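You operate a simulated robot arm through the tools that you are given. There is no shell and no other tool. Be economical: measure what you need, move in short steps, check, and stop when the job is done.

You run a simulated two-armed robot. Do the job below in one go: nothing can be reset, and whatever is moved stays where it is left.

## Task
Pick up the purple tube with one hand, pass it to the other hand and put it on the top of the long steel bench.

Only the result counts: the job must be done as asked and must still hold three seconds after the hand-in. Knocking over, shifting, dropping, spilling or breaking anything else fails it.

## Robot
Two 7-joint arms with two-finger parallel grippers on one trunk, on a base that drives. Base frame: it is fixed to the floor where the robot stands at the start and does not move with it; the origin is under the middle of the robot, x ahead of it, y to its left, z up. Units: m, rad, N and s.
The left shoulder is at the start at [0.06, 0.147, 0.543], the right one opposite. With the tool pointing down near the work surface each hand reaches from about 0.1 to 0.64 m from the robot's upright axis, wherever it stands, measured 20 degrees to its own side. Places, roughly: top of the long steel bench [-1.8, 3.1, 0.8]. Payload 3.43 kg a hand.
The TCP of each hand is the grasp point between the finger pads, 0.03 m short of the fingertips. In the tool frame z runs along the fingers and y along their closing line. The gripper opens to 0.094 m. The fingers are 0.028 m wide and 0.01 m thick; the gripper's body (0.05 by 0.096 m) begins 0.055 m behind the TCP.
Orientation is that of the tool frame in the base frame, as a unit quaternion [x, y, z, w]. With the fingers straight down and closing along the base's y, the tool's x points along the base's -x, its y along +y and its z along -z.

## Interface
- The arms move only by the tool nudge_tool. It takes "left_plan", "right_plan" or both (then of equal length, played together; a hand with none holds still); each is a list of rows, each a list of 7 numbers: the finger opening in m, from 0 to 0.094, then the shift along the base's x, y, z in m, then the turn, a rotation vector about the base's x, y, z in rad. In form: [[grip, tx, ty, tz, rx, ry, rz], ...]. A call has 1 to 8 rows; each row shifts and turns the commanded pose from where the row before left it. A row lasts 0.2 s, in which the tool goes at most 0.05 m and 0.15 rad; a call with a longer step from one row to the next is refused whole, and so is a gripper value outside its range. A pose out of reach is approached as far as the arm can. The call stops where the force on the tool passes 40 N (or 10 N more than at its start, if that is more) or the arm is blocked; 0.2 s more then pass. The fingers move at their own pace (about 0.072 m/s each) and stop on an object; they squeeze with about 39 N. The grip force told is the motor's: it shows also when the fingers shut on nothing. Time passes only in rows, and 0.2 s behind the last, so rows that do not move let the fingers close. The reply holds the time, the measured pose of the TCP, the force on the tool along the base axes, the opening and the grip force, in the units named above and with some noise, with the torque about the TCP (base axes, N m) and any sound that the robot's microphone picked up, and new pictures: "pictures" is both (left out), scene, wrist or none (wrist: the cameras of the hands that moved).
- Cameras (640 x 400 px; columns grow to the right, rows downward): "scene" is now at [0.0604, 0.0142, 1.1864]; the picture's right is [0.16, -0.99, 0.00], its down [-0.49, -0.08, -0.87] and it looks along [0.86, 0.14, -0.49] (base axes); focal length 253 px, centre (320, 200). "left" rides on the left gripper at [0.076, -0.014, -0.103] in its tool frame; the picture's right is [0.18, 0.98, 0.00], its down [-0.75, 0.14, -0.64] and it looks along [-0.63, 0.12, 0.77] (tool axes); focal length 243 px, centre (320, 200). "right" rides on the right gripper at [0.076, 0.014, -0.103] in its tool frame; the picture's right is [-0.18, 0.98, 0.00], its down [-0.75, -0.14, -0.64] and it looks along [-0.63, -0.12, 0.77] (tool axes); focal length 243 px, centre (320, 200). There is no depth. A picture from a camera that has moved, and an enlarged one, comes with that camera's place and axes in the base frame and with its lens.
- raise_lower(by): slides the trunk up (or, below 0, down) by that many m; the arms and the scene camera ride with it, the base frame stays. It gives what a move gives, with no picture.
- drive_base(legs): drives the robot by 1 to 6 legs, each [ahead, left, turn to the left] in m, m and rad, along the robot's own axes; the way and the turn of a leg run together, so that a leg with both is an arc; at most 1.5 m and 3.142 rad a leg. The arms and the cameras ride along, it lands a little off, and it stops where it bumps. It gives what a move gives, and a new picture of the scene camera.
- aim_head(pan, tilt): turns the head with the scene camera to pan (to the left, within 1.501 rad either way) and tilt (down, from -0.506 to 1.204), counted from straight ahead of the robot. It gives what a move gives, and a new picture of the scene camera.
- enlarge(camera, box): a new picture of the part [left, top, right, bottom] of that camera's present view, enlarged. No time passes.
- sign_off(): hands the job in; it is judged then, once.

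Go step by step. Nothing tells you exact positions but the pictures and the camera data: compare them with the known pose of the tool, close in by small moves and look again before you grip or let go. The budget is 120 turns and 260 pictures, counting those below and the enlarged ones. Unless the task says otherwise, let go and move clear before handing in, and close with one line.

The tools are called after "Call:" as name(argument=value, ...) on one line, values as JSON. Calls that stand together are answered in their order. nudge_tool: Moves the arms, as the interface text tells. Its arguments: {"type":"object","properties":{"left_plan":{"type":"array"},"right_plan":{"type":"array"},"pictures":{"type":"string","enum":["both","scene","wrist","none"]}},"required":[]} The other tools are called the same way: raise_lower (by) slides the trunk up or down; drive_base (legs) drives the base; aim_head (pan, tilt) turns the head that bears the scene camera; enlarge (camera, box) takes an enlarged picture of a part of a camera's view; sign_off () hands the job in.

At the start:

```text
t: 0.0
left_position: [0.269, 0.1581, 0.9959]
left_tool_rot: [0.001, 1.0, 0.0, 0.001]
left_force: [0.0, 0.1, 1.0]
left_wrist_torque: [0.02, 0.01, 0.02]
left_opening: 0.094
left_finger_force: 0.0
right_position: [0.3037, -0.0715, 0.9955]
right_tool_rot: [0.0, 1.0, 0.0, 0.0]
right_force: [-0.1, -0.2, 0.3]
right_wrist_torque: [-0.03, -0.01, 0.01]
right_opening: 0.094
right_finger_force: 0.0
trunk travel left (down, up): [-0.25, 0.0]
robot x, y, heading: [0.0015, -0.0018, -0.003]
head pan, tilt: [0.155, 0.517]
```

scene: 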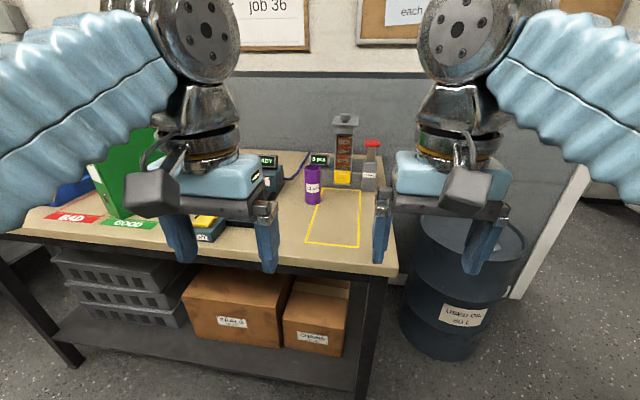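
right: 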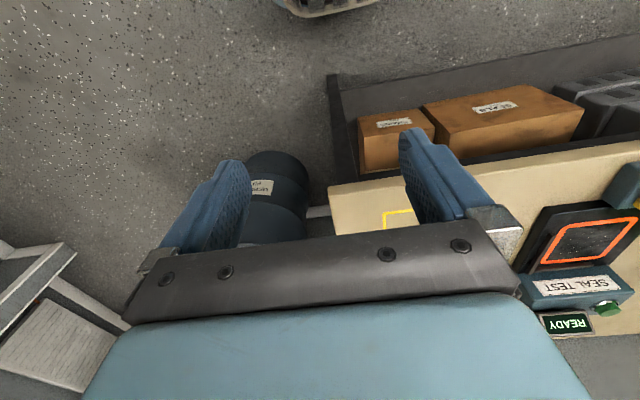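
left: 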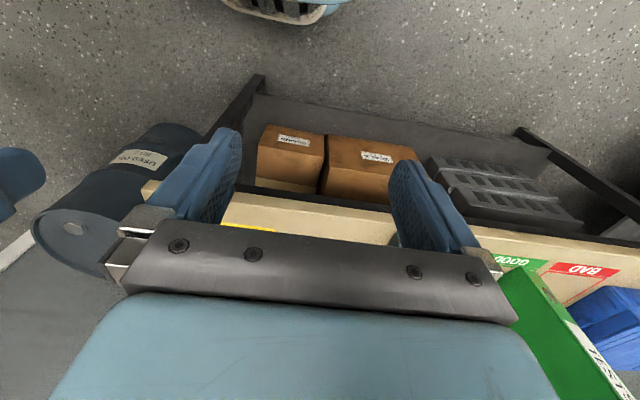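

I see a workbench ahead with a purple tube near its middle, next to a yellow-taped rectangle, a tester and two bottles. I look closer first.

Call:
enlarge(camera="scene", box=[240, 100, 400, 260])

Call:
enlarge(camera="scene", box=[20, 100, 260, 260])

```text
2.50 times, centred on (320, 180) of scene
camera zoom: at [0.0604, 0.0142, 1.1864], right [0.16, -0.99, 0.0], down [-0.49, -0.08, -0.87], along [0.86, 0.14, -0.49], focal length 633 px, centre (320, 250)
```

zoom: 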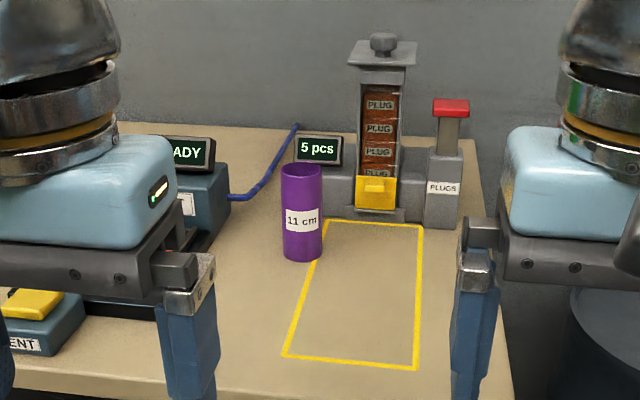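

```text
2.50 times, centred on (140, 180) of scene
camera zoom: at [0.0604, 0.0142, 1.1864], right [0.16, -0.99, 0.0], down [-0.49, -0.08, -0.87], along [0.86, 0.14, -0.49], focal length 633 px, centre (770, 250)
```

zoom: 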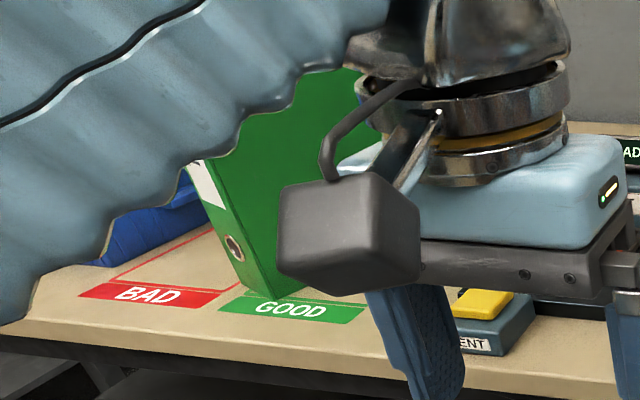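

The tube ("11 cm", about 4 cm wide) stands near (0.74, 0.15) on a table about 0.79 high, with the table edge near x = 0.5. I look down at the base clearance, and then to the left for the steel bench.

Call:
aim_head(pan=0.0, tilt=1.2)

Call:
aim_head(pan=1.5, tilt=0.3)

```text
t: 1.1
left_position: [0.2692, 0.1579, 0.9952]
left_tool_rot: [0.0, 1.0, 0.001, 0.001]
left_force: [0.1, 0.3, 0.1]
left_wrist_torque: [-0.01, 0.01, 0.02]
left_opening: 0.0938
left_finger_force: 0.0
right_position: [0.3029, -0.0724, 0.9958]
right_tool_rot: [0.0, 1.0, 0.001, 0.001]
right_force: [0.2, 0.0, -0.3]
right_wrist_torque: [0.03, 0.0, 0.0]
right_opening: 0.0938
right_finger_force: 0.1
trunk travel left (down, up): [-0.25, 0.0]
robot x, y, heading: [0.0003, 0.0005, 0.001]
head pan, tilt: [0.0, 1.201]
camera scene: at [0.0269, 0.0001, 1.1343], right [0.0, -1.0, 0.0], down [-0.93, 0.0, -0.36], along [0.36, 0.0, -0.93], focal length 253 px, centre (320, 200)
```

scene: 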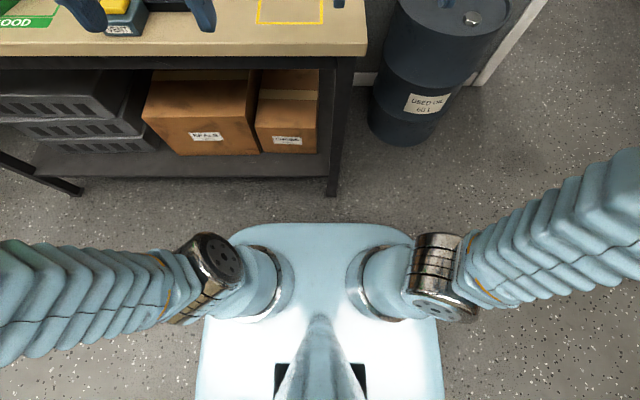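

```text
t: 2.7
left_position: [0.2686, 0.1567, 0.9955]
left_tool_rot: [0.0, 1.0, -0.001, 0.002]
left_force: [0.1, -0.8, -0.2]
left_wrist_torque: [0.0, -0.02, 0.03]
left_opening: 0.094
left_finger_force: 0.0
right_position: [0.3036, -0.0718, 0.9968]
right_tool_rot: [0.0, 1.0, 0.001, 0.001]
right_force: [0.1, 0.1, -0.1]
right_wrist_torque: [0.04, -0.03, 0.0]
right_opening: 0.094
right_finger_force: 0.0
trunk travel left (down, up): [-0.25, 0.0]
robot x, y, heading: [0.0, -0.002, 0.0]
head pan, tilt: [1.499, 0.3]
camera scene: at [-0.0224, 0.0932, 1.2063], right [1.0, -0.07, 0.0], down [-0.02, -0.3, -0.96], along [0.07, 0.95, -0.3], focal length 253 px, centre (320, 200)
```

scene: 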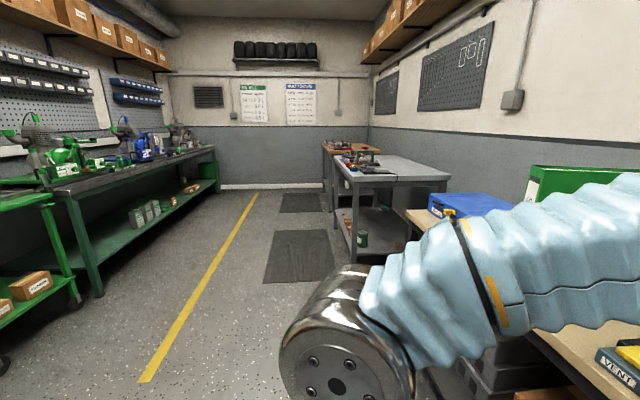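

The base front has about 0.2 m to spare before the table legs, and the long dark bench with vises at the left must be the target. I drive 0.14 m closer and look at the tube again.

Call:
drive_base(legs=[[0.14, 0, 0]])

Call:
aim_head(pan=0.1, tilt=0.75)

```text
t: 4.0
left_position: [0.4105, 0.1578, 0.9961]
left_tool_rot: [0.0, 1.0, 0.0, 0.001]
left_force: [0.3, 0.1, 0.8]
left_wrist_torque: [-0.01, -0.02, -0.04]
left_opening: 0.0942
left_finger_force: 0.0
right_position: [0.4442, -0.071, 0.9955]
right_tool_rot: [0.0, 1.0, 0.001, 0.002]
right_force: [0.5, -0.5, -0.3]
right_wrist_torque: [-0.01, 0.0, -0.05]
right_opening: 0.0939
right_finger_force: 0.1
trunk travel left (down, up): [-0.25, 0.0]
robot x, y, heading: [0.1384, 0.0012, 0.003]
head pan, tilt: [1.499, 0.3]
camera scene: at [0.119, 0.0933, 1.2064], right [1.0, -0.07, 0.0], down [-0.02, -0.29, -0.96], along [0.07, 0.95, -0.3], focal length 253 px, centre (320, 200)
```

scene: 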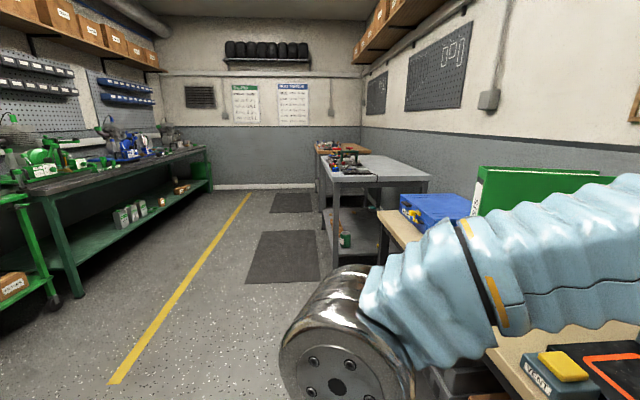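

```text
t: 5.5
left_position: [0.4106, 0.1585, 0.9963]
left_tool_rot: [0.0, 1.0, 0.0, 0.001]
left_force: [0.0, -0.4, -0.2]
left_wrist_torque: [0.02, 0.02, -0.03]
left_opening: 0.0942
left_finger_force: 0.0
right_position: [0.4447, -0.0728, 0.9951]
right_tool_rot: [0.0, 1.0, 0.001, 0.001]
right_force: [1.0, 0.4, -0.5]
right_wrist_torque: [0.01, 0.0, 0.03]
right_opening: 0.0941
right_finger_force: 0.0
trunk travel left (down, up): [-0.25, 0.0]
robot x, y, heading: [0.1443, 0.0024, 0.003]
head pan, tilt: [0.099, 0.75]
camera scene: at [0.1951, 0.0085, 1.166], right [0.1, -0.99, 0.0], down [-0.68, -0.07, -0.73], along [0.73, 0.07, -0.68], focal length 253 px, centre (320, 200)
```

scene: 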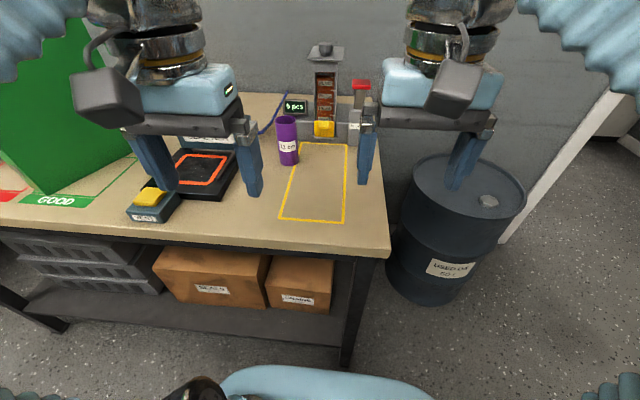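

The tube is clear from the right and the front. I zoom in to fix its position.

Call:
enlarge(camera="scene", box=[240, 85, 340, 185])

Call:
enlarge(camera="left", box=[0, 0, 640, 400])

```text
4.00 times, centred on (290, 135) of scene
camera zoom: at [0.1951, 0.0085, 1.166], right [0.1, -0.99, 0.0], down [-0.68, -0.07, -0.73], along [0.73, 0.07, -0.68], focal length 1013 px, centre (440, 460)
```

zoom: 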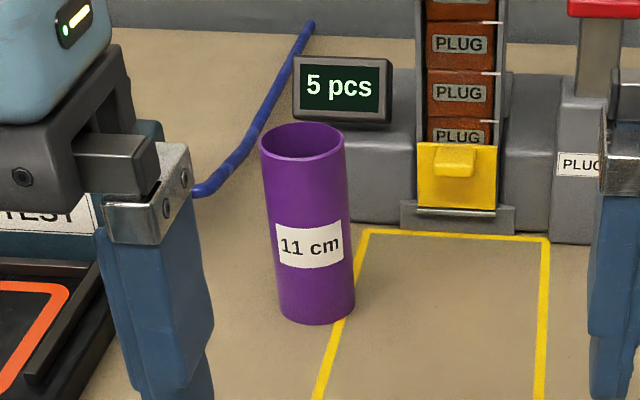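

```text
1.00 times, centred on (320, 200) of left (not enlarged: the box is as wide or as high as the picture)
camera zoom: at [0.3338, 0.1432, 1.0987], right [-0.18, 0.98, 0.0], down [0.75, 0.14, 0.64], along [0.63, 0.12, -0.77], focal length 243 px, centre (320, 200)
```

zoom: 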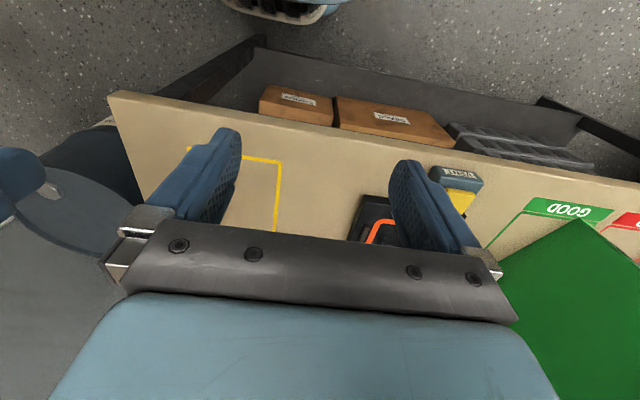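

The tube stands at about (0.72, 0.14), table top about 0.80, and is about 0.047 wide. The plan is for the left hand to grip it low, pitched 50° forward, then for the right hand to take its top from above. First I pitch the left hand and bring it in front of the tube.

Call:
nudge_tool(left_plan=[[0.094, 0.032, -0.003, -0.004, 0, -0.145, 0], [0.094, 0.032, -0.003, -0.004, 0, -0.145, 0], [0.094, 0.032, -0.003, -0.01, 0, -0.145, 0], [0.094, 0.032, -0.003, -0.012, 0, -0.145, 0], [0.094, 0.032, -0.003, -0.015, 0, -0.145, 0], [0.094, 0.032, -0.003, -0.015, 0, -0.145, 0]])

```text
t: 6.9
left_position: [0.6033, 0.1404, 0.9349]
left_tool_rot: [0.0, 0.906, -0.001, 0.422]
left_force: [-1.2, 0.1, -0.5]
left_wrist_torque: [0.01, 0.01, -0.02]
left_opening: 0.0941
left_finger_force: 0.0
right_position: [0.4449, -0.0706, 0.9959]
right_tool_rot: [-0.001, 1.0, 0.001, 0.001]
right_force: [-0.6, 1.4, 0.8]
right_wrist_torque: [-0.03, 0.03, 0.0]
right_opening: 0.0941
right_finger_force: 0.1
trunk travel left (down, up): [-0.25, 0.0]
robot x, y, heading: [0.1431, 0.0007, -0.001]
head pan, tilt: [0.099, 0.75]
camera scene: at [0.195, 0.0084, 1.166], right [0.1, -0.99, 0.0], down [-0.68, -0.07, -0.73], along [0.73, 0.07, -0.68], focal length 253 px, centre (320, 200)
camera left: at [0.4754, 0.1258, 0.9438], right [-0.12, 0.98, -0.14], down [-0.01, 0.14, 0.99], along [0.99, 0.12, -0.01], focal length 243 px, centre (320, 200)
```

scene: 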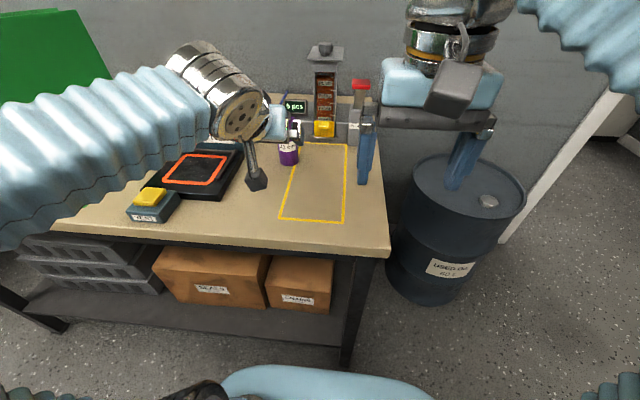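
left: 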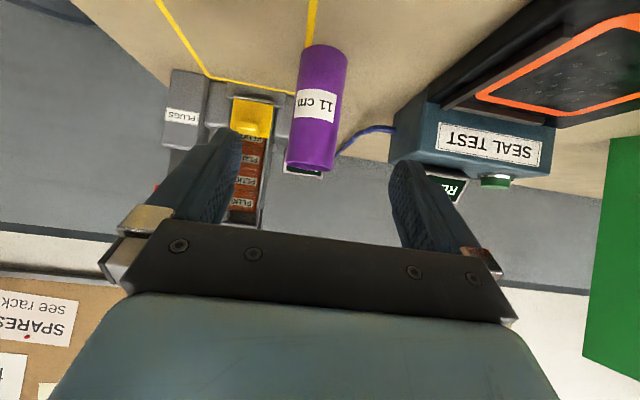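

The tube is between the finger lines, at about y = 0.138 and x = 0.71–0.73. I close in diagonally, staying above the table.

Call:
nudge_tool(left_plan=[[0.094, 0.025, -0.001, -0.02, 0, 0, 0], [0.094, 0.025, -0.001, -0.02, 0, 0, 0], [0.094, 0.025, 0, -0.02, 0, 0, 0], [0.094, 0.022, 0, -0.015, 0, 0, 0]])

Call:
enlarge(camera="scene", box=[220, 85, 380, 205])

```text
t: 7.9
left_position: [0.6991, 0.1399, 0.8609]
left_tool_rot: [0.001, 0.906, 0.0, 0.423]
left_force: [0.3, -0.4, 0.5]
left_wrist_torque: [-0.02, -0.01, -0.03]
left_opening: 0.0941
left_finger_force: 0.0
right_position: [0.4442, -0.071, 0.9959]
right_tool_rot: [0.0, 1.0, 0.001, 0.001]
right_force: [0.0, 0.2, 0.3]
right_wrist_torque: [0.0, -0.02, 0.02]
right_opening: 0.0941
right_finger_force: 0.0
trunk travel left (down, up): [-0.25, 0.0]
robot x, y, heading: [0.1436, 0.0022, 0.004]
head pan, tilt: [0.099, 0.75]
camera scene: at [0.1949, 0.0084, 1.166], right [0.1, -0.99, 0.0], down [-0.68, -0.07, -0.73], along [0.73, 0.07, -0.68], focal length 253 px, centre (320, 200)
camera left: at [0.571, 0.1248, 0.8692], right [-0.12, 0.98, -0.14], down [-0.01, 0.14, 0.99], along [0.99, 0.12, -0.01], focal length 243 px, centre (320, 200)
```

scene: 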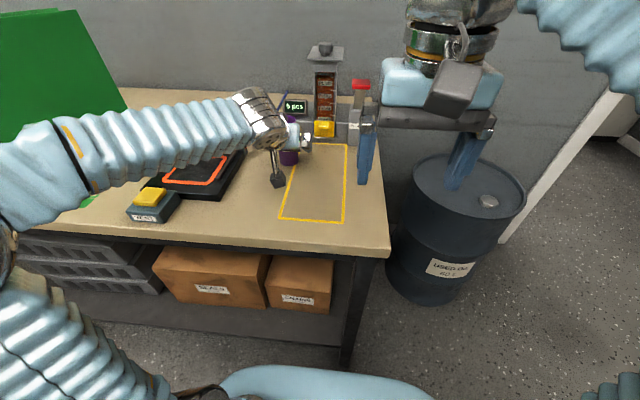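
left: 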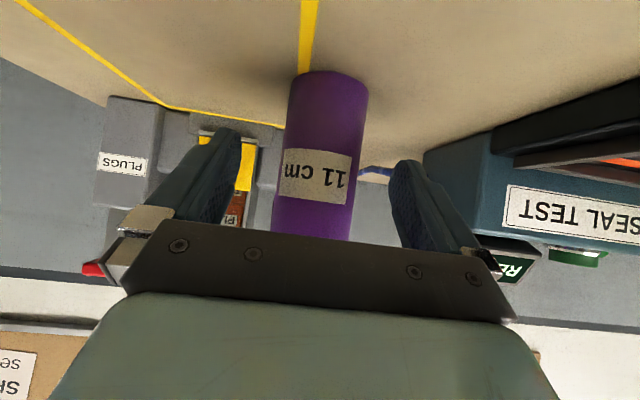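

```text
3.33 times, centred on (300, 145) of scene
camera zoom: at [0.1949, 0.0084, 1.166], right [0.1, -0.99, 0.0], down [-0.68, -0.07, -0.73], along [0.73, 0.07, -0.68], focal length 844 px, centre (387, 383)
```

zoom: 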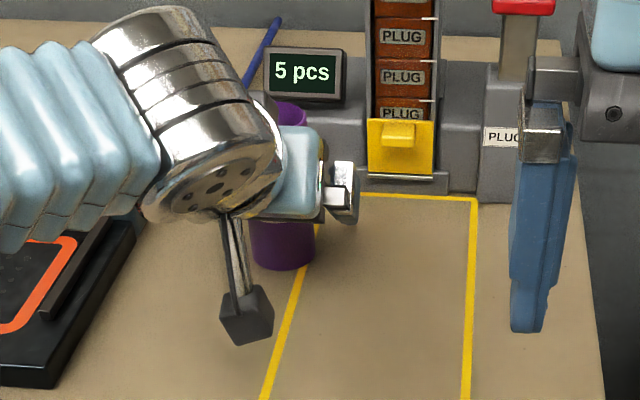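

Both views agree on the tube at x ≈ 0.735 with the table at about z = 0.787. I move in the rest of the way and lower slightly.

Call:
nudge_tool(left_plan=[[0.094, 0.018, 0, -0.008, 0, 0, 0], [0.094, 0.018, 0, -0.008, 0, 0, 0], [0.094, 0.0, 0, -0.01, 0, 0, 0]])

Call:
enlarge(camera="scene", box=[220, 85, 380, 205])

```text
t: 8.7
left_position: [0.7358, 0.1392, 0.8348]
left_tool_rot: [-0.001, 0.907, 0.001, 0.422]
left_force: [-1.2, -0.5, -0.4]
left_wrist_torque: [-0.01, 0.01, -0.02]
left_opening: 0.0937
left_finger_force: 0.0
right_position: [0.4457, -0.0707, 0.9957]
right_tool_rot: [0.0, 1.0, 0.001, 0.002]
right_force: [0.0, -1.0, 0.2]
right_wrist_torque: [0.02, 0.05, 0.0]
right_opening: 0.094
right_finger_force: 0.0
trunk travel left (down, up): [-0.25, 0.0]
robot x, y, heading: [0.1413, 0.0032, 0.002]
head pan, tilt: [0.099, 0.75]
camera scene: at [0.1949, 0.0083, 1.1659], right [0.1, -0.99, 0.0], down [-0.68, -0.07, -0.73], along [0.73, 0.07, -0.68], focal length 253 px, centre (320, 200)
camera left: at [0.6074, 0.124, 0.8432], right [-0.12, 0.98, -0.14], down [-0.01, 0.14, 0.99], along [0.99, 0.12, -0.01], focal length 243 px, centre (320, 200)
```

scene: 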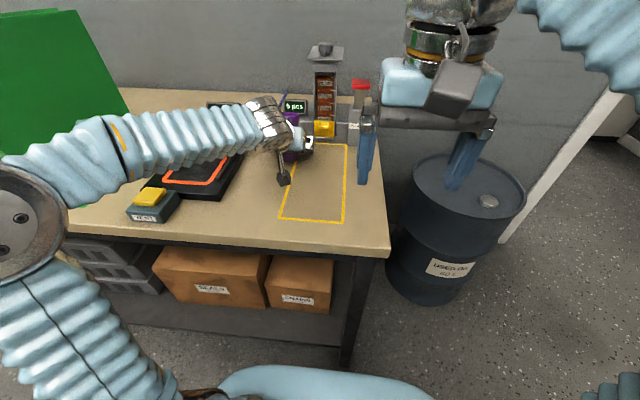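
left: 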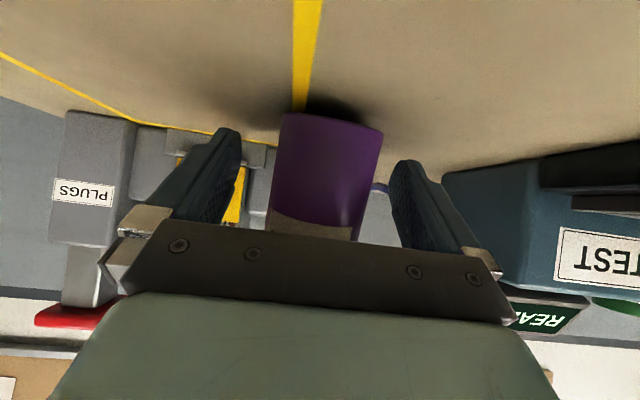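

```text
3.33 times, centred on (300, 145) of scene
camera zoom: at [0.1949, 0.0083, 1.1659], right [0.1, -0.99, 0.0], down [-0.68, -0.07, -0.73], along [0.73, 0.07, -0.68], focal length 844 px, centre (387, 383)
```

zoom: 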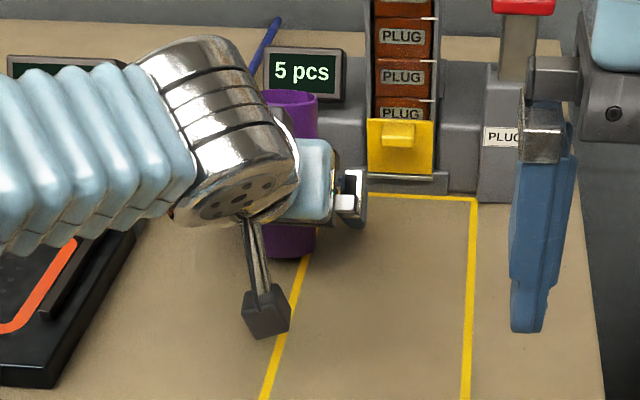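

The tube stands between the pads. The upper palm edge seems to have nudged it back about 1 cm, and it is still upright. I back off 4 mm, lower 6 mm and close.

Call:
nudge_tool(left_plan=[[0.094, -0.004, 0, -0.006, 0, 0, 0], [0.06, 0, 0, 0, 0, 0, 0], [0.03, 0, 0, 0, 0, 0, 0], [0.03, 0, 0, 0, 0, 0, 0], [0.03, 0, 0, 0, 0, 0, 0]])

Call:
enlarge(camera="scene", box=[220, 85, 380, 205])

```text
t: 9.9
left_position: [0.7308, 0.1377, 0.8298]
left_tool_rot: [-0.001, 0.906, 0.0, 0.423]
left_force: [0.4, 1.3, 3.5]
left_wrist_torque: [0.1, -0.09, 0.01]
left_opening: 0.0516
left_finger_force: 39.3
right_position: [0.4442, -0.0706, 0.9951]
right_tool_rot: [0.0, 1.0, 0.001, 0.002]
right_force: [0.5, 0.7, 0.0]
right_wrist_torque: [-0.01, -0.03, 0.01]
right_opening: 0.094
right_finger_force: 0.2
trunk travel left (down, up): [-0.25, 0.0]
robot x, y, heading: [0.1419, 0.0017, -0.003]
head pan, tilt: [0.099, 0.75]
camera scene: at [0.1949, 0.0085, 1.166], right [0.1, -0.99, 0.0], down [-0.68, -0.07, -0.73], along [0.73, 0.07, -0.68], focal length 253 px, centre (320, 200)
camera left: at [0.6037, 0.1242, 0.8382], right [-0.12, 0.98, -0.14], down [-0.01, 0.14, 0.99], along [0.99, 0.12, -0.01], focal length 243 px, centre (320, 200)
```

scene: 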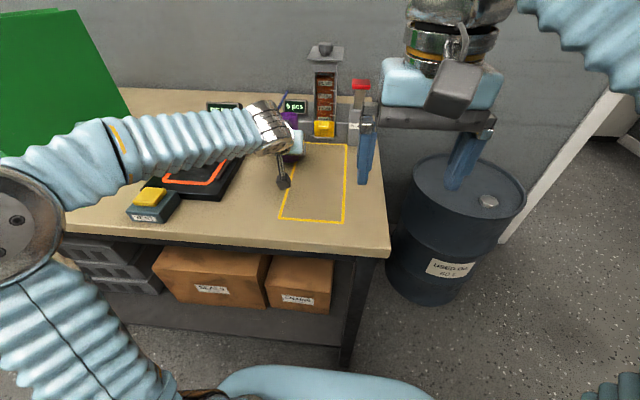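
left: 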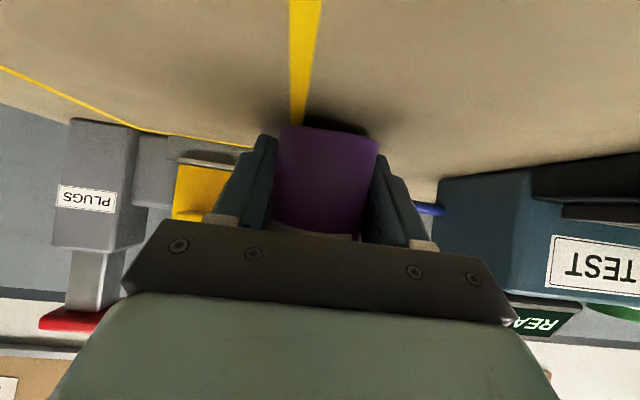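

```text
3.33 times, centred on (300, 145) of scene
camera zoom: at [0.1949, 0.0085, 1.166], right [0.1, -0.99, 0.0], down [-0.68, -0.07, -0.73], along [0.73, 0.07, -0.68], focal length 844 px, centre (387, 383)
```

zoom: 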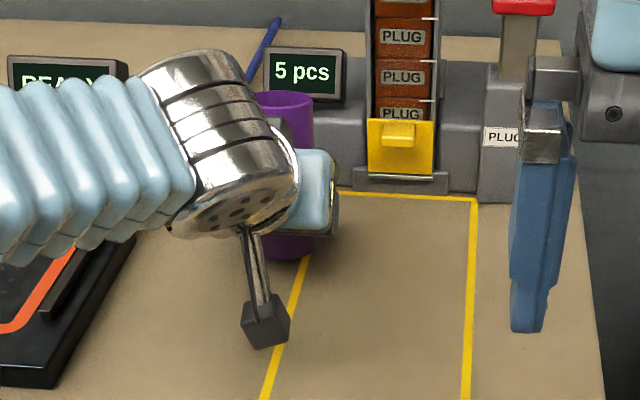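

The grip holds at 39 N with an opening of 0.0516. I lift straight up.

Call:
nudge_tool(left_plan=[[0.03, 0, 0, 0.02, 0, 0, 0], [0.03, 0, 0, 0.04, 0, 0, 0], [0.03, 0, 0, 0.04, 0, 0, 0], [0.03, -0.02, 0, 0.03, 0, 0, 0], [0.03, -0.04, 0, 0.02, 0, 0, 0]])

```text
t: 11.1
left_position: [0.6711, 0.1378, 0.9767]
left_tool_rot: [0.0, 0.907, 0.0, 0.421]
left_force: [1.3, -0.2, -1.6]
left_wrist_torque: [0.01, 0.0, 0.02]
left_opening: 0.0514
left_finger_force: 38.7
right_position: [0.4458, -0.0716, 0.9958]
right_tool_rot: [0.0, 1.0, 0.001, 0.001]
right_force: [0.3, -0.3, 0.7]
right_wrist_torque: [-0.03, -0.03, -0.01]
right_opening: 0.0941
right_finger_force: 0.0
trunk travel left (down, up): [-0.25, 0.0]
robot x, y, heading: [0.1422, 0.0028, -0.003]
head pan, tilt: [0.099, 0.75]
camera scene: at [0.1956, 0.0084, 1.166], right [0.1, -0.99, 0.0], down [-0.68, -0.07, -0.73], along [0.73, 0.07, -0.68], focal length 253 px, centre (320, 200)
camera left: at [0.5437, 0.1243, 0.9854], right [-0.12, 0.98, -0.14], down [-0.01, 0.14, 0.99], along [0.99, 0.12, -0.01], focal length 243 px, centre (320, 200)
```

scene: 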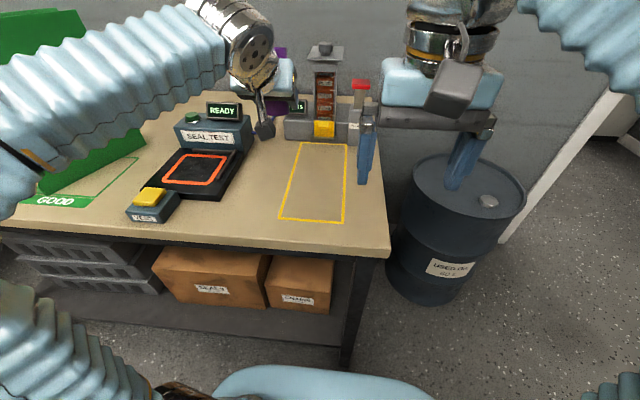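
left: 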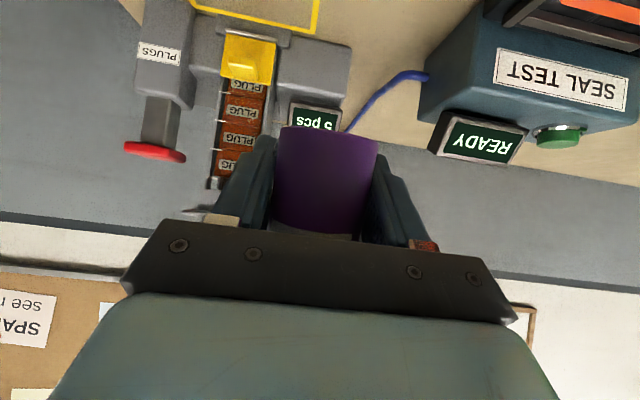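

The tube is held. I back the robot away from the table so the handover happens over free floor.

Call:
drive_base(legs=[[-0.45, 0, 0]])

```text
t: 13.9
left_position: [0.2166, 0.139, 0.9763]
left_tool_rot: [-0.001, 0.906, 0.001, 0.422]
left_force: [0.1, -0.1, -1.9]
left_wrist_torque: [0.02, 0.01, 0.0]
left_opening: 0.0514
left_finger_force: 38.7
right_position: [-0.0104, -0.0709, 0.9966]
right_tool_rot: [0.0, 1.0, 0.001, 0.001]
right_force: [0.2, 0.5, 0.1]
right_wrist_torque: [-0.03, -0.01, 0.0]
right_opening: 0.0938
right_finger_force: 0.2
trunk travel left (down, up): [-0.25, 0.0]
robot x, y, heading: [-0.3127, -0.0019, 0.004]
head pan, tilt: [0.099, 0.75]
camera scene: at [-0.2601, 0.0081, 1.166], right [0.1, -0.99, 0.0], down [-0.68, -0.07, -0.73], along [0.73, 0.07, -0.68], focal length 253 px, centre (320, 200)
```

scene: 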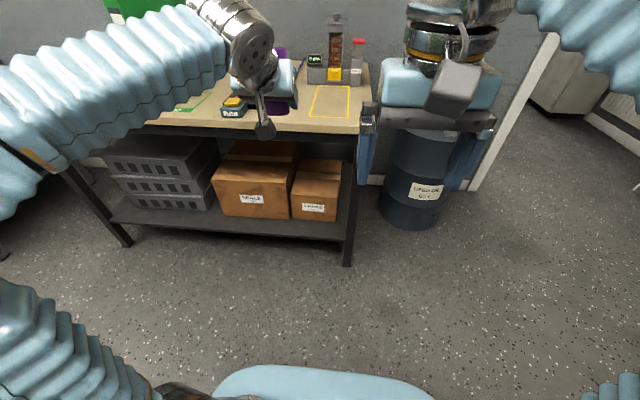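

Next I yaw the left hand toward the right so that its wrist clears the space above the tube, and turn the right hand so that its camera faces away.

Call:
nudge_tool(left_plan=[[0.03, 0, 0.005, 0, 0, 0, -0.143], [0.03, 0, 0.005, 0, 0, 0, -0.143], [0.03, 0, 0.005, 0, 0, 0, -0.143], [0.03, 0, 0.005, 0, 0, 0, -0.143], [0.03, 0, 0, 0, 0, 0, -0.143], [0.03, 0, 0, 0, 0, 0, -0.143], [0.03, 0, 0, 0, 0, 0, -0.143]], right_plan=[[0.094, 0, -0.03, 0.01, 0, 0, 0.143], [0.094, 0, -0.03, 0.01, 0, 0, 0.143], [0.094, 0, -0.03, 0.01, 0, 0, 0.143], [0.094, 0, -0.02, 0.01, 0, 0, 0.143], [0.094, 0, 0, 0.01, 0, 0, 0.143], [0.094, 0, 0, 0.01, 0, 0, 0.143], [0.094, 0, 0, 0.01, 0, 0, 0.143]])

```text
t: 15.5
left_position: [0.2158, 0.16, 0.9755]
left_tool_rot: [0.436, 0.795, -0.203, 0.371]
left_force: [0.8, -0.4, -2.4]
left_wrist_torque: [-0.02, -0.02, -0.05]
left_opening: 0.0513
left_finger_force: 39.0
right_position: [0.0737, -0.1144, 1.0027]
right_tool_rot: [-0.293, 0.956, 0.022, 0.016]
right_force: [-0.4, 0.5, 0.3]
right_wrist_torque: [-0.02, 0.0, 0.03]
right_opening: 0.0938
right_finger_force: 0.0
right hand out of reach, approached as far as the arm can: row 1, 2, 3, 4, 5, 6, 7
trunk travel left (down, up): [-0.25, 0.0]
robot x, y, heading: [-0.3153, 0.0021, 0.003]
head pan, tilt: [0.099, 0.75]
camera scene: at [-0.2601, 0.0086, 1.166], right [0.1, -0.99, 0.0], down [-0.68, -0.07, -0.73], along [0.73, 0.07, -0.68], focal length 253 px, centre (320, 200)
camera right: at [0.0022, -0.1504, 1.1033], right [-0.4, 0.92, 0.04], down [0.69, 0.27, 0.67], along [0.6, 0.3, -0.74], focal length 243 px, centre (320, 200)
camera left: at [0.1356, 0.2585, 0.9848], right [0.76, 0.63, -0.14], down [0.12, 0.08, 0.99], along [0.63, -0.77, -0.01], focal length 243 px, centre (320, 200)
```

scene: 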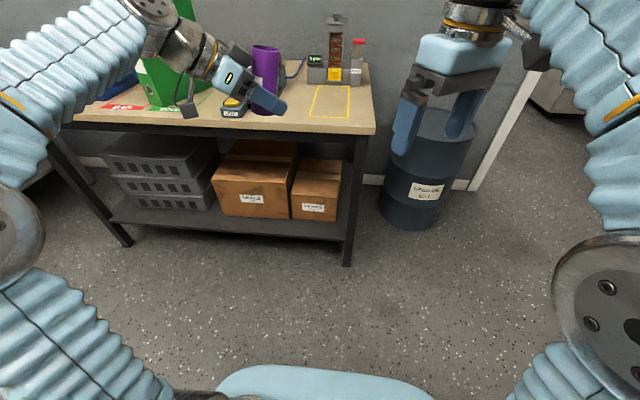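
right: 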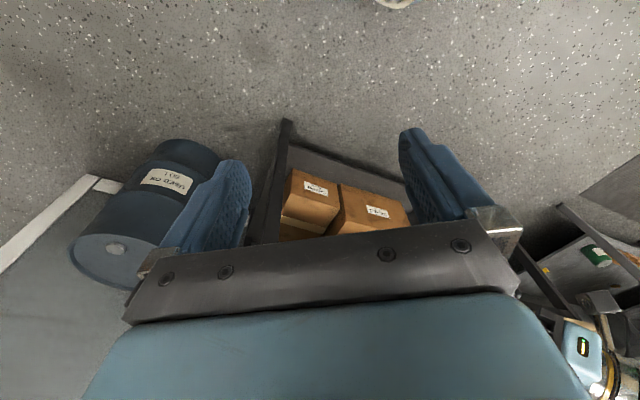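
left: 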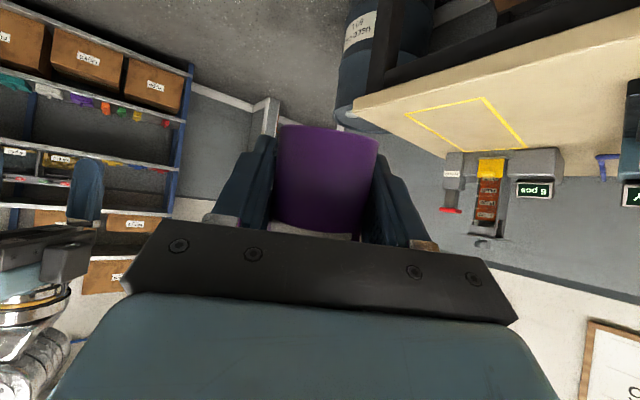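

The left hand turned well, but the right hand ran into a reach limit. I test with the right hand a little further out and lower.

Call:
nudge_tool(right_plan=[[0.094, 0.03, -0.02, -0.03, 0, 0, 0.05], [0.094, 0.03, -0.02, -0.03, 0, 0, 0.1], [0.094, 0.0, 0, 0, 0, 0, 0.1]], pictures="none")

```text
t: 16.3
left_position: [0.2165, 0.1593, 0.9761]
left_tool_rot: [0.435, 0.795, -0.203, 0.37]
left_force: [-0.1, -0.6, -1.3]
left_wrist_torque: [0.0, 0.01, -0.01]
left_opening: 0.0514
left_finger_force: 39.3
right_position: [0.1349, -0.1553, 0.9419]
right_tool_rot: [-0.431, 0.902, 0.025, 0.012]
right_force: [-0.2, 0.5, 0.5]
right_wrist_torque: [-0.05, -0.01, -0.01]
right_opening: 0.0939
right_finger_force: 0.1
trunk travel left (down, up): [-0.25, 0.0]
robot x, y, heading: [-0.3147, 0.0046, 0.001]
head pan, tilt: [0.099, 0.75]
```

That works, so lower is better. I finish both turns and lower the left hand.

Call:
nudge_tool(left_plan=[[0.03, -0.01, -0.01, -0.025, 0, 0, -0.143], [0.03, -0.01, -0.01, -0.025, 0, 0, -0.143], [0.03, -0.01, -0.01, -0.025, 0, 0, -0.143], [0.03, -0.01, 0, -0.02, 0, 0, -0.141], [0.03, -0.01, 0, -0.02, 0, 0, 0]], right_plan=[[0.094, 0, 0, 0, 0, 0, 0.136], [0.094, 0, 0, 0, 0, 0, 0.136], [0.094, 0, 0, 0, 0, 0, 0.136], [0.094, 0, 0, 0, 0, 0, 0.136], [0.094, 0, 0, 0, 0, 0, 0.136]])

```text
t: 17.5
left_position: [0.1669, 0.1293, 0.8636]
left_tool_rot: [0.641, 0.641, -0.298, 0.299]
left_force: [0.3, 0.3, -3.3]
left_wrist_torque: [0.01, 0.0, -0.01]
left_opening: 0.0514
left_finger_force: 39.2
right_position: [0.133, -0.1546, 0.9438]
right_tool_rot: [0.707, -0.706, -0.028, -0.003]
right_force: [0.5, 0.0, 0.1]
right_wrist_torque: [0.01, 0.01, 0.01]
right_opening: 0.0944
right_finger_force: 0.0
trunk travel left (down, up): [-0.25, 0.0]
robot x, y, heading: [-0.3118, 0.0011, 0.005]
head pan, tilt: [0.099, 0.75]
camera scene: at [-0.2601, 0.008, 1.166], right [0.1, -0.99, 0.0], down [-0.68, -0.07, -0.73], along [0.73, 0.07, -0.68], focal length 253 px, centre (320, 200)
camera right: at [0.123, -0.2361, 1.0433], right [-0.98, 0.18, 0.04], down [0.16, 0.73, 0.67], along [0.09, 0.66, -0.74], focal length 243 px, centre (320, 200)
camera left: at [0.1525, 0.2566, 0.8711], right [0.98, 0.12, -0.14], down [0.14, 0.01, 0.99], along [0.12, -0.99, -0.01], focal length 243 px, centre (320, 200)
```

scene: 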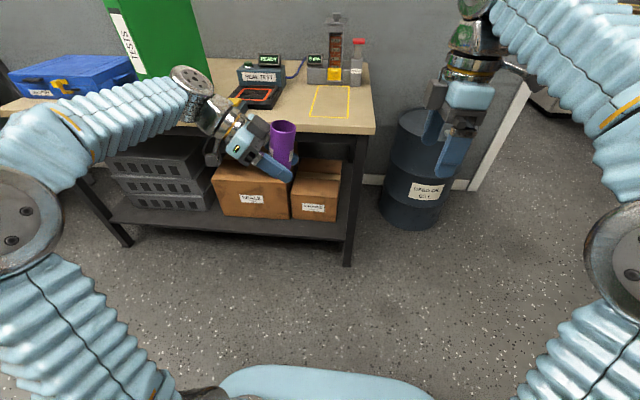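
right: 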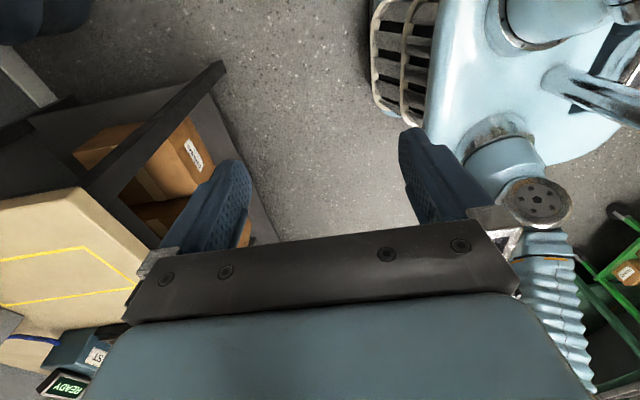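
left: 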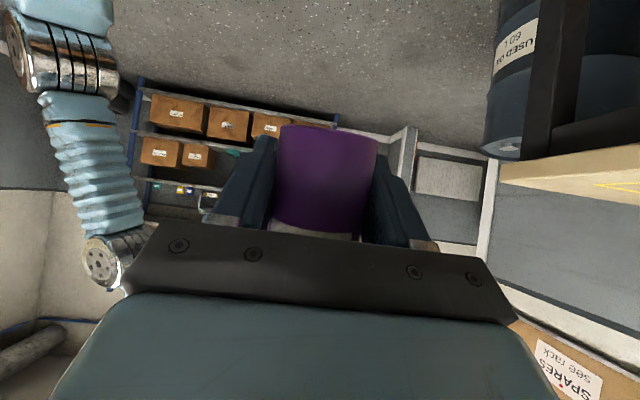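

Both hands are in the handover pose. I lower the left hand a little, zoom on the tube, and bring the right hand halfway over.

Call:
nudge_tool(left_plan=[[0.03, 0, 0, -0.022, 0, 0, 0], [0.03, 0, 0, -0.022, 0, 0, 0], [0.03, 0, 0, 0, 0, 0, 0], [0.03, 0, 0, 0, 0, 0, 0], [0.03, 0, 0, 0, 0, 0, 0]], right_plan=[[0.08, 0.0, 0.02, 0, 0, -0.055, 0], [0.08, 0.008, 0.04, 0, 0, 0, 0], [0.08, 0.008, 0.04, 0, 0, 0, 0], [0.08, 0.008, 0.04, 0, 0, 0, 0], [0.08, 0.008, 0.045, 0, 0, 0, 0]])

Call:
enlarge(camera="scene", box=[200, 50, 480, 225])

```text
t: 18.7
left_position: [0.1667, 0.1301, 0.8186]
left_tool_rot: [0.641, 0.642, -0.299, 0.298]
left_force: [-0.5, 0.7, -1.5]
left_wrist_torque: [0.01, -0.03, -0.01]
left_opening: 0.0516
left_finger_force: 38.9
right_position: [0.1665, 0.0296, 0.9428]
right_tool_rot: [-0.707, 0.707, 0.008, 0.023]
right_force: [-0.1, 0.4, 0.9]
right_wrist_torque: [0.02, -0.01, 0.01]
right_opening: 0.0802
right_finger_force: 0.1
trunk travel left (down, up): [-0.25, 0.0]
robot x, y, heading: [-0.3151, -0.0007, -0.002]
head pan, tilt: [0.099, 0.75]
camera scene: at [-0.2605, 0.0079, 1.166], right [0.1, -0.99, 0.0], down [-0.68, -0.07, -0.73], along [0.73, 0.07, -0.68], focal length 253 px, centre (320, 200)
camera right: at [0.1514, -0.0506, 1.0417], right [-0.98, 0.18, -0.01], down [0.13, 0.72, 0.68], along [0.13, 0.66, -0.74], focal length 243 px, centre (320, 200)
camera left: at [0.1514, 0.2569, 0.8265], right [0.98, 0.12, -0.14], down [0.14, 0.01, 0.99], along [0.12, -0.99, -0.01], focal length 243 px, centre (320, 200)
```

scene: 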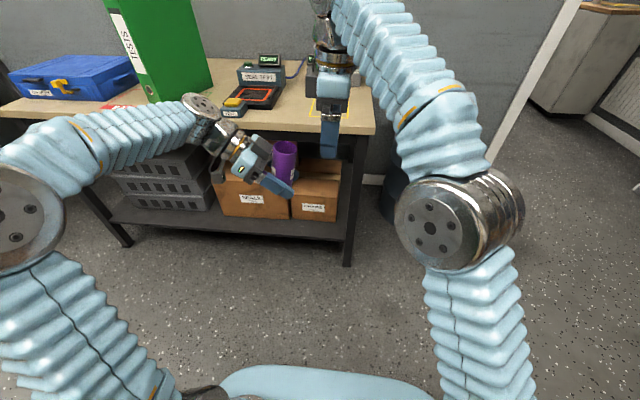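
right: 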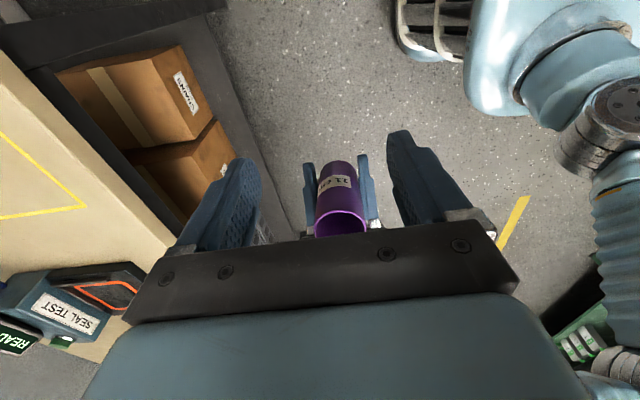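
left: 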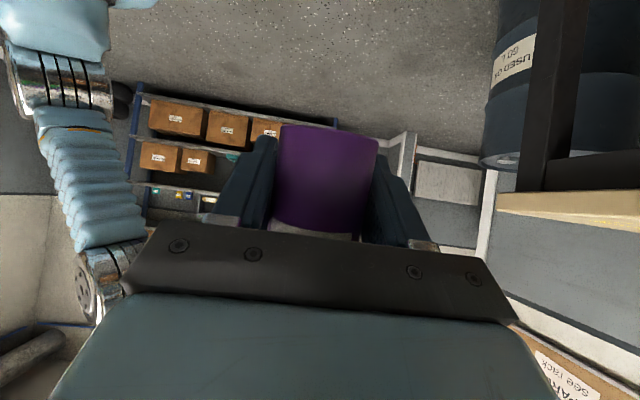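

```text
2.29 times, centred on (340, 138) of scene
camera zoom: at [-0.2605, 0.0079, 1.166], right [0.1, -0.99, 0.0], down [-0.68, -0.07, -0.73], along [0.73, 0.07, -0.68], focal length 579 px, centre (274, 343)
```

zoom: 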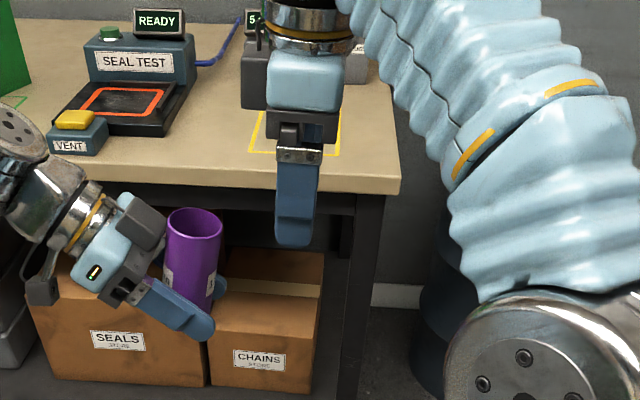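

Both views put the tube's top at about (0.168, 0.117, 0.90). I move the right hand over it, still above the rim.

Call:
nudge_tool(right_plan=[[0.085, 0.0, 0.03, 0, 0, 0, 0], [0.085, 0.001, 0.03, 0, 0, 0, 0], [0.085, 0.0, 0.026, 0, 0, 0, 0]])

Call:
enlarge(camera="scene", box=[200, 70, 400, 210])

```text
t: 19.5
left_position: [0.1656, 0.1311, 0.8184]
left_tool_rot: [0.641, 0.641, -0.299, 0.298]
left_force: [-1.0, 0.2, -2.8]
left_wrist_torque: [0.0, 0.03, 0.01]
left_opening: 0.0512
left_finger_force: 38.8
right_position: [0.1589, 0.0739, 0.9313]
right_tool_rot: [0.707, -0.707, -0.008, -0.024]
right_force: [0.9, 0.4, -0.4]
right_wrist_torque: [0.02, 0.01, 0.01]
right_opening: 0.0848
right_finger_force: 0.0
right hand out of reach, approached as far as the arm can: row 1, 2, 3
trunk travel left (down, up): [-0.25, 0.0]
robot x, y, heading: [-0.3156, -0.0026, 0.003]
head pan, tilt: [0.099, 0.75]
camera scene: at [-0.2602, 0.008, 1.166], right [0.1, -0.99, 0.0], down [-0.68, -0.07, -0.73], along [0.73, 0.07, -0.68], focal length 253 px, centre (320, 200)
camera right: at [0.1438, -0.0079, 1.0307], right [-0.98, 0.18, -0.01], down [0.13, 0.72, 0.68], along [0.13, 0.66, -0.73], focal length 243 px, centre (320, 200)
```

scene: 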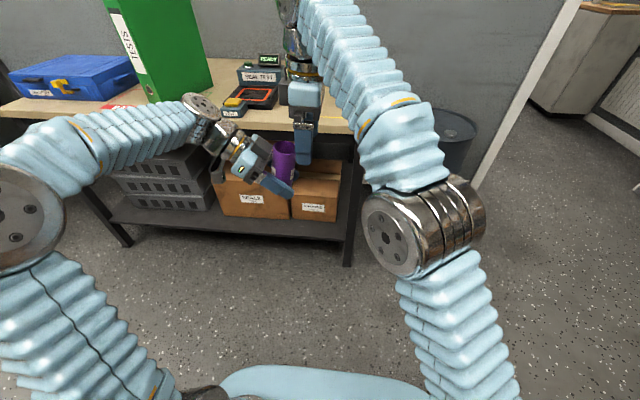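
right: 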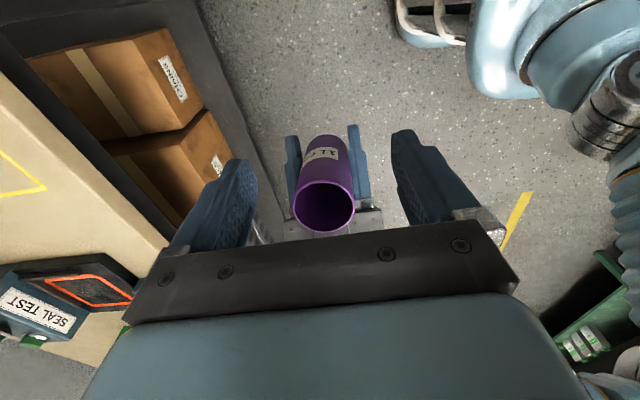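

```text
2.86 times, centred on (300, 140) of scene
camera zoom: at [-0.2602, 0.008, 1.166], right [0.1, -0.99, 0.0], down [-0.68, -0.07, -0.73], along [0.73, 0.07, -0.68], focal length 723 px, centre (377, 371)
```

zoom: 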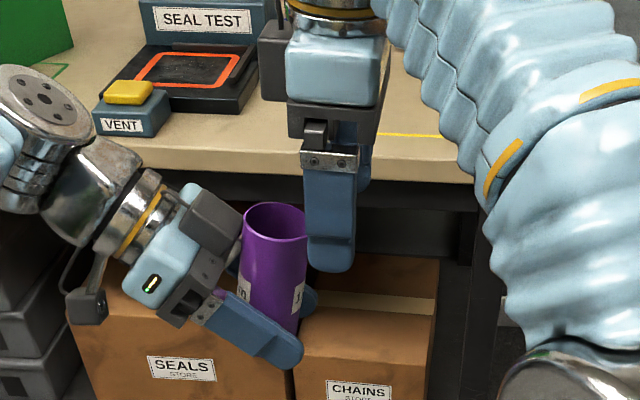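

The right hand cannot reach further left at this height. I shift it back to the right and bring the tube under it with the left hand instead.

Call:
nudge_tool(right_plan=[[0.085, 0.004, -0.025, 0.008, 0, 0, 0], [0.085, 0.004, -0.025, 0.005, 0, 0, 0], [0.085, 0, 0, 0, 0, 0, 0], [0.085, 0, 0, 0, 0, 0, 0]], left_plan=[[0.03, 0, 0, 0, 0, 0, 0], [0.03, 0, -0.03, 0, 0, 0, 0], [0.03, 0, -0.03, 0, 0, 0, 0], [0.03, 0, -0.03, 0, 0, 0, 0]])

Call:
enlarge(camera="scene", box=[220, 70, 420, 210])

```text
t: 20.5
left_position: [0.1672, 0.0384, 0.8181]
left_tool_rot: [0.64, 0.642, -0.299, 0.298]
left_force: [-1.8, 0.5, -1.4]
left_wrist_torque: [-0.02, 0.0, -0.01]
left_opening: 0.0514
left_finger_force: 38.4
right_position: [0.1671, 0.0235, 0.944]
right_tool_rot: [0.707, -0.706, -0.009, -0.022]
right_force: [0.2, -0.4, 0.3]
right_wrist_torque: [0.01, -0.03, 0.03]
right_opening: 0.0853
right_finger_force: 0.0
trunk travel left (down, up): [-0.25, 0.0]
robot x, y, heading: [-0.3114, -0.0034, -0.002]
head pan, tilt: [0.099, 0.75]
camera scene: at [-0.2602, 0.0083, 1.166], right [0.1, -0.99, 0.0], down [-0.68, -0.07, -0.73], along [0.73, 0.07, -0.68], focal length 253 px, centre (320, 200)
camera right: at [0.1512, -0.057, 1.0438], right [-0.98, 0.18, -0.01], down [0.13, 0.73, 0.68], along [0.13, 0.66, -0.74], focal length 243 px, centre (320, 200)
camera left: at [0.1518, 0.1654, 0.8265], right [0.98, 0.12, -0.14], down [0.14, 0.01, 0.99], along [0.12, -0.99, -0.01], focal length 243 px, centre (320, 200)
```

scene: 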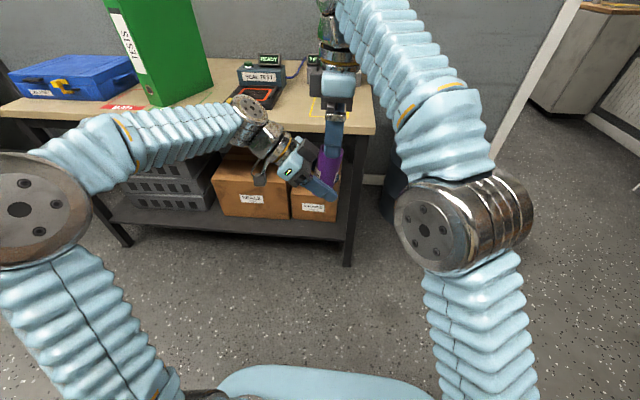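
right: 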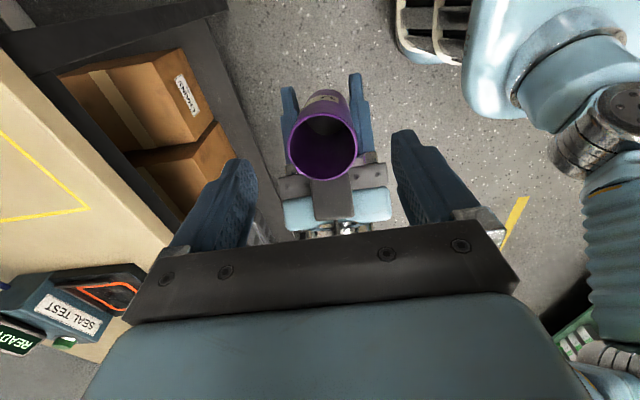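
left: 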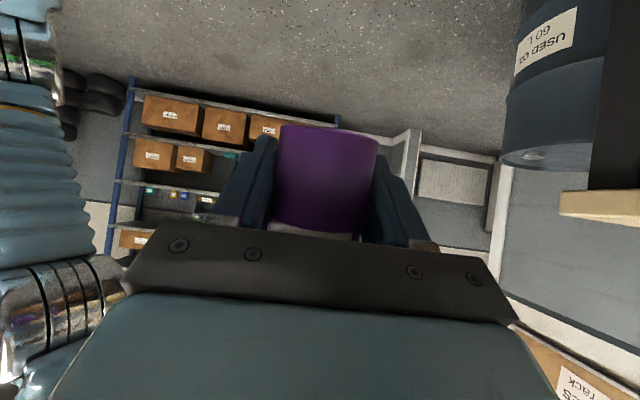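

```text
2.86 times, centred on (320, 140) of scene
camera zoom: at [-0.2602, 0.0083, 1.166], right [0.1, -0.99, 0.0], down [-0.68, -0.07, -0.73], along [0.73, 0.07, -0.68], focal length 723 px, centre (320, 371)
```

zoom: 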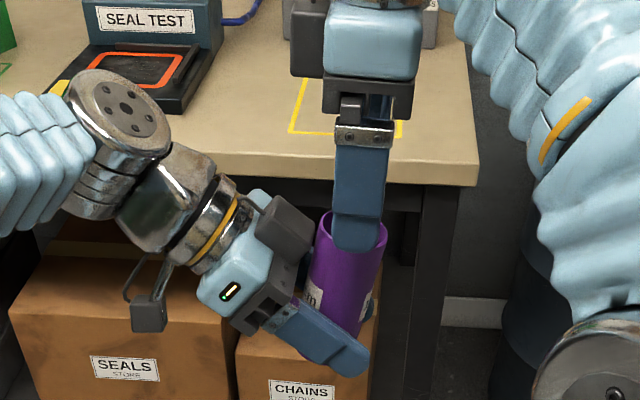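

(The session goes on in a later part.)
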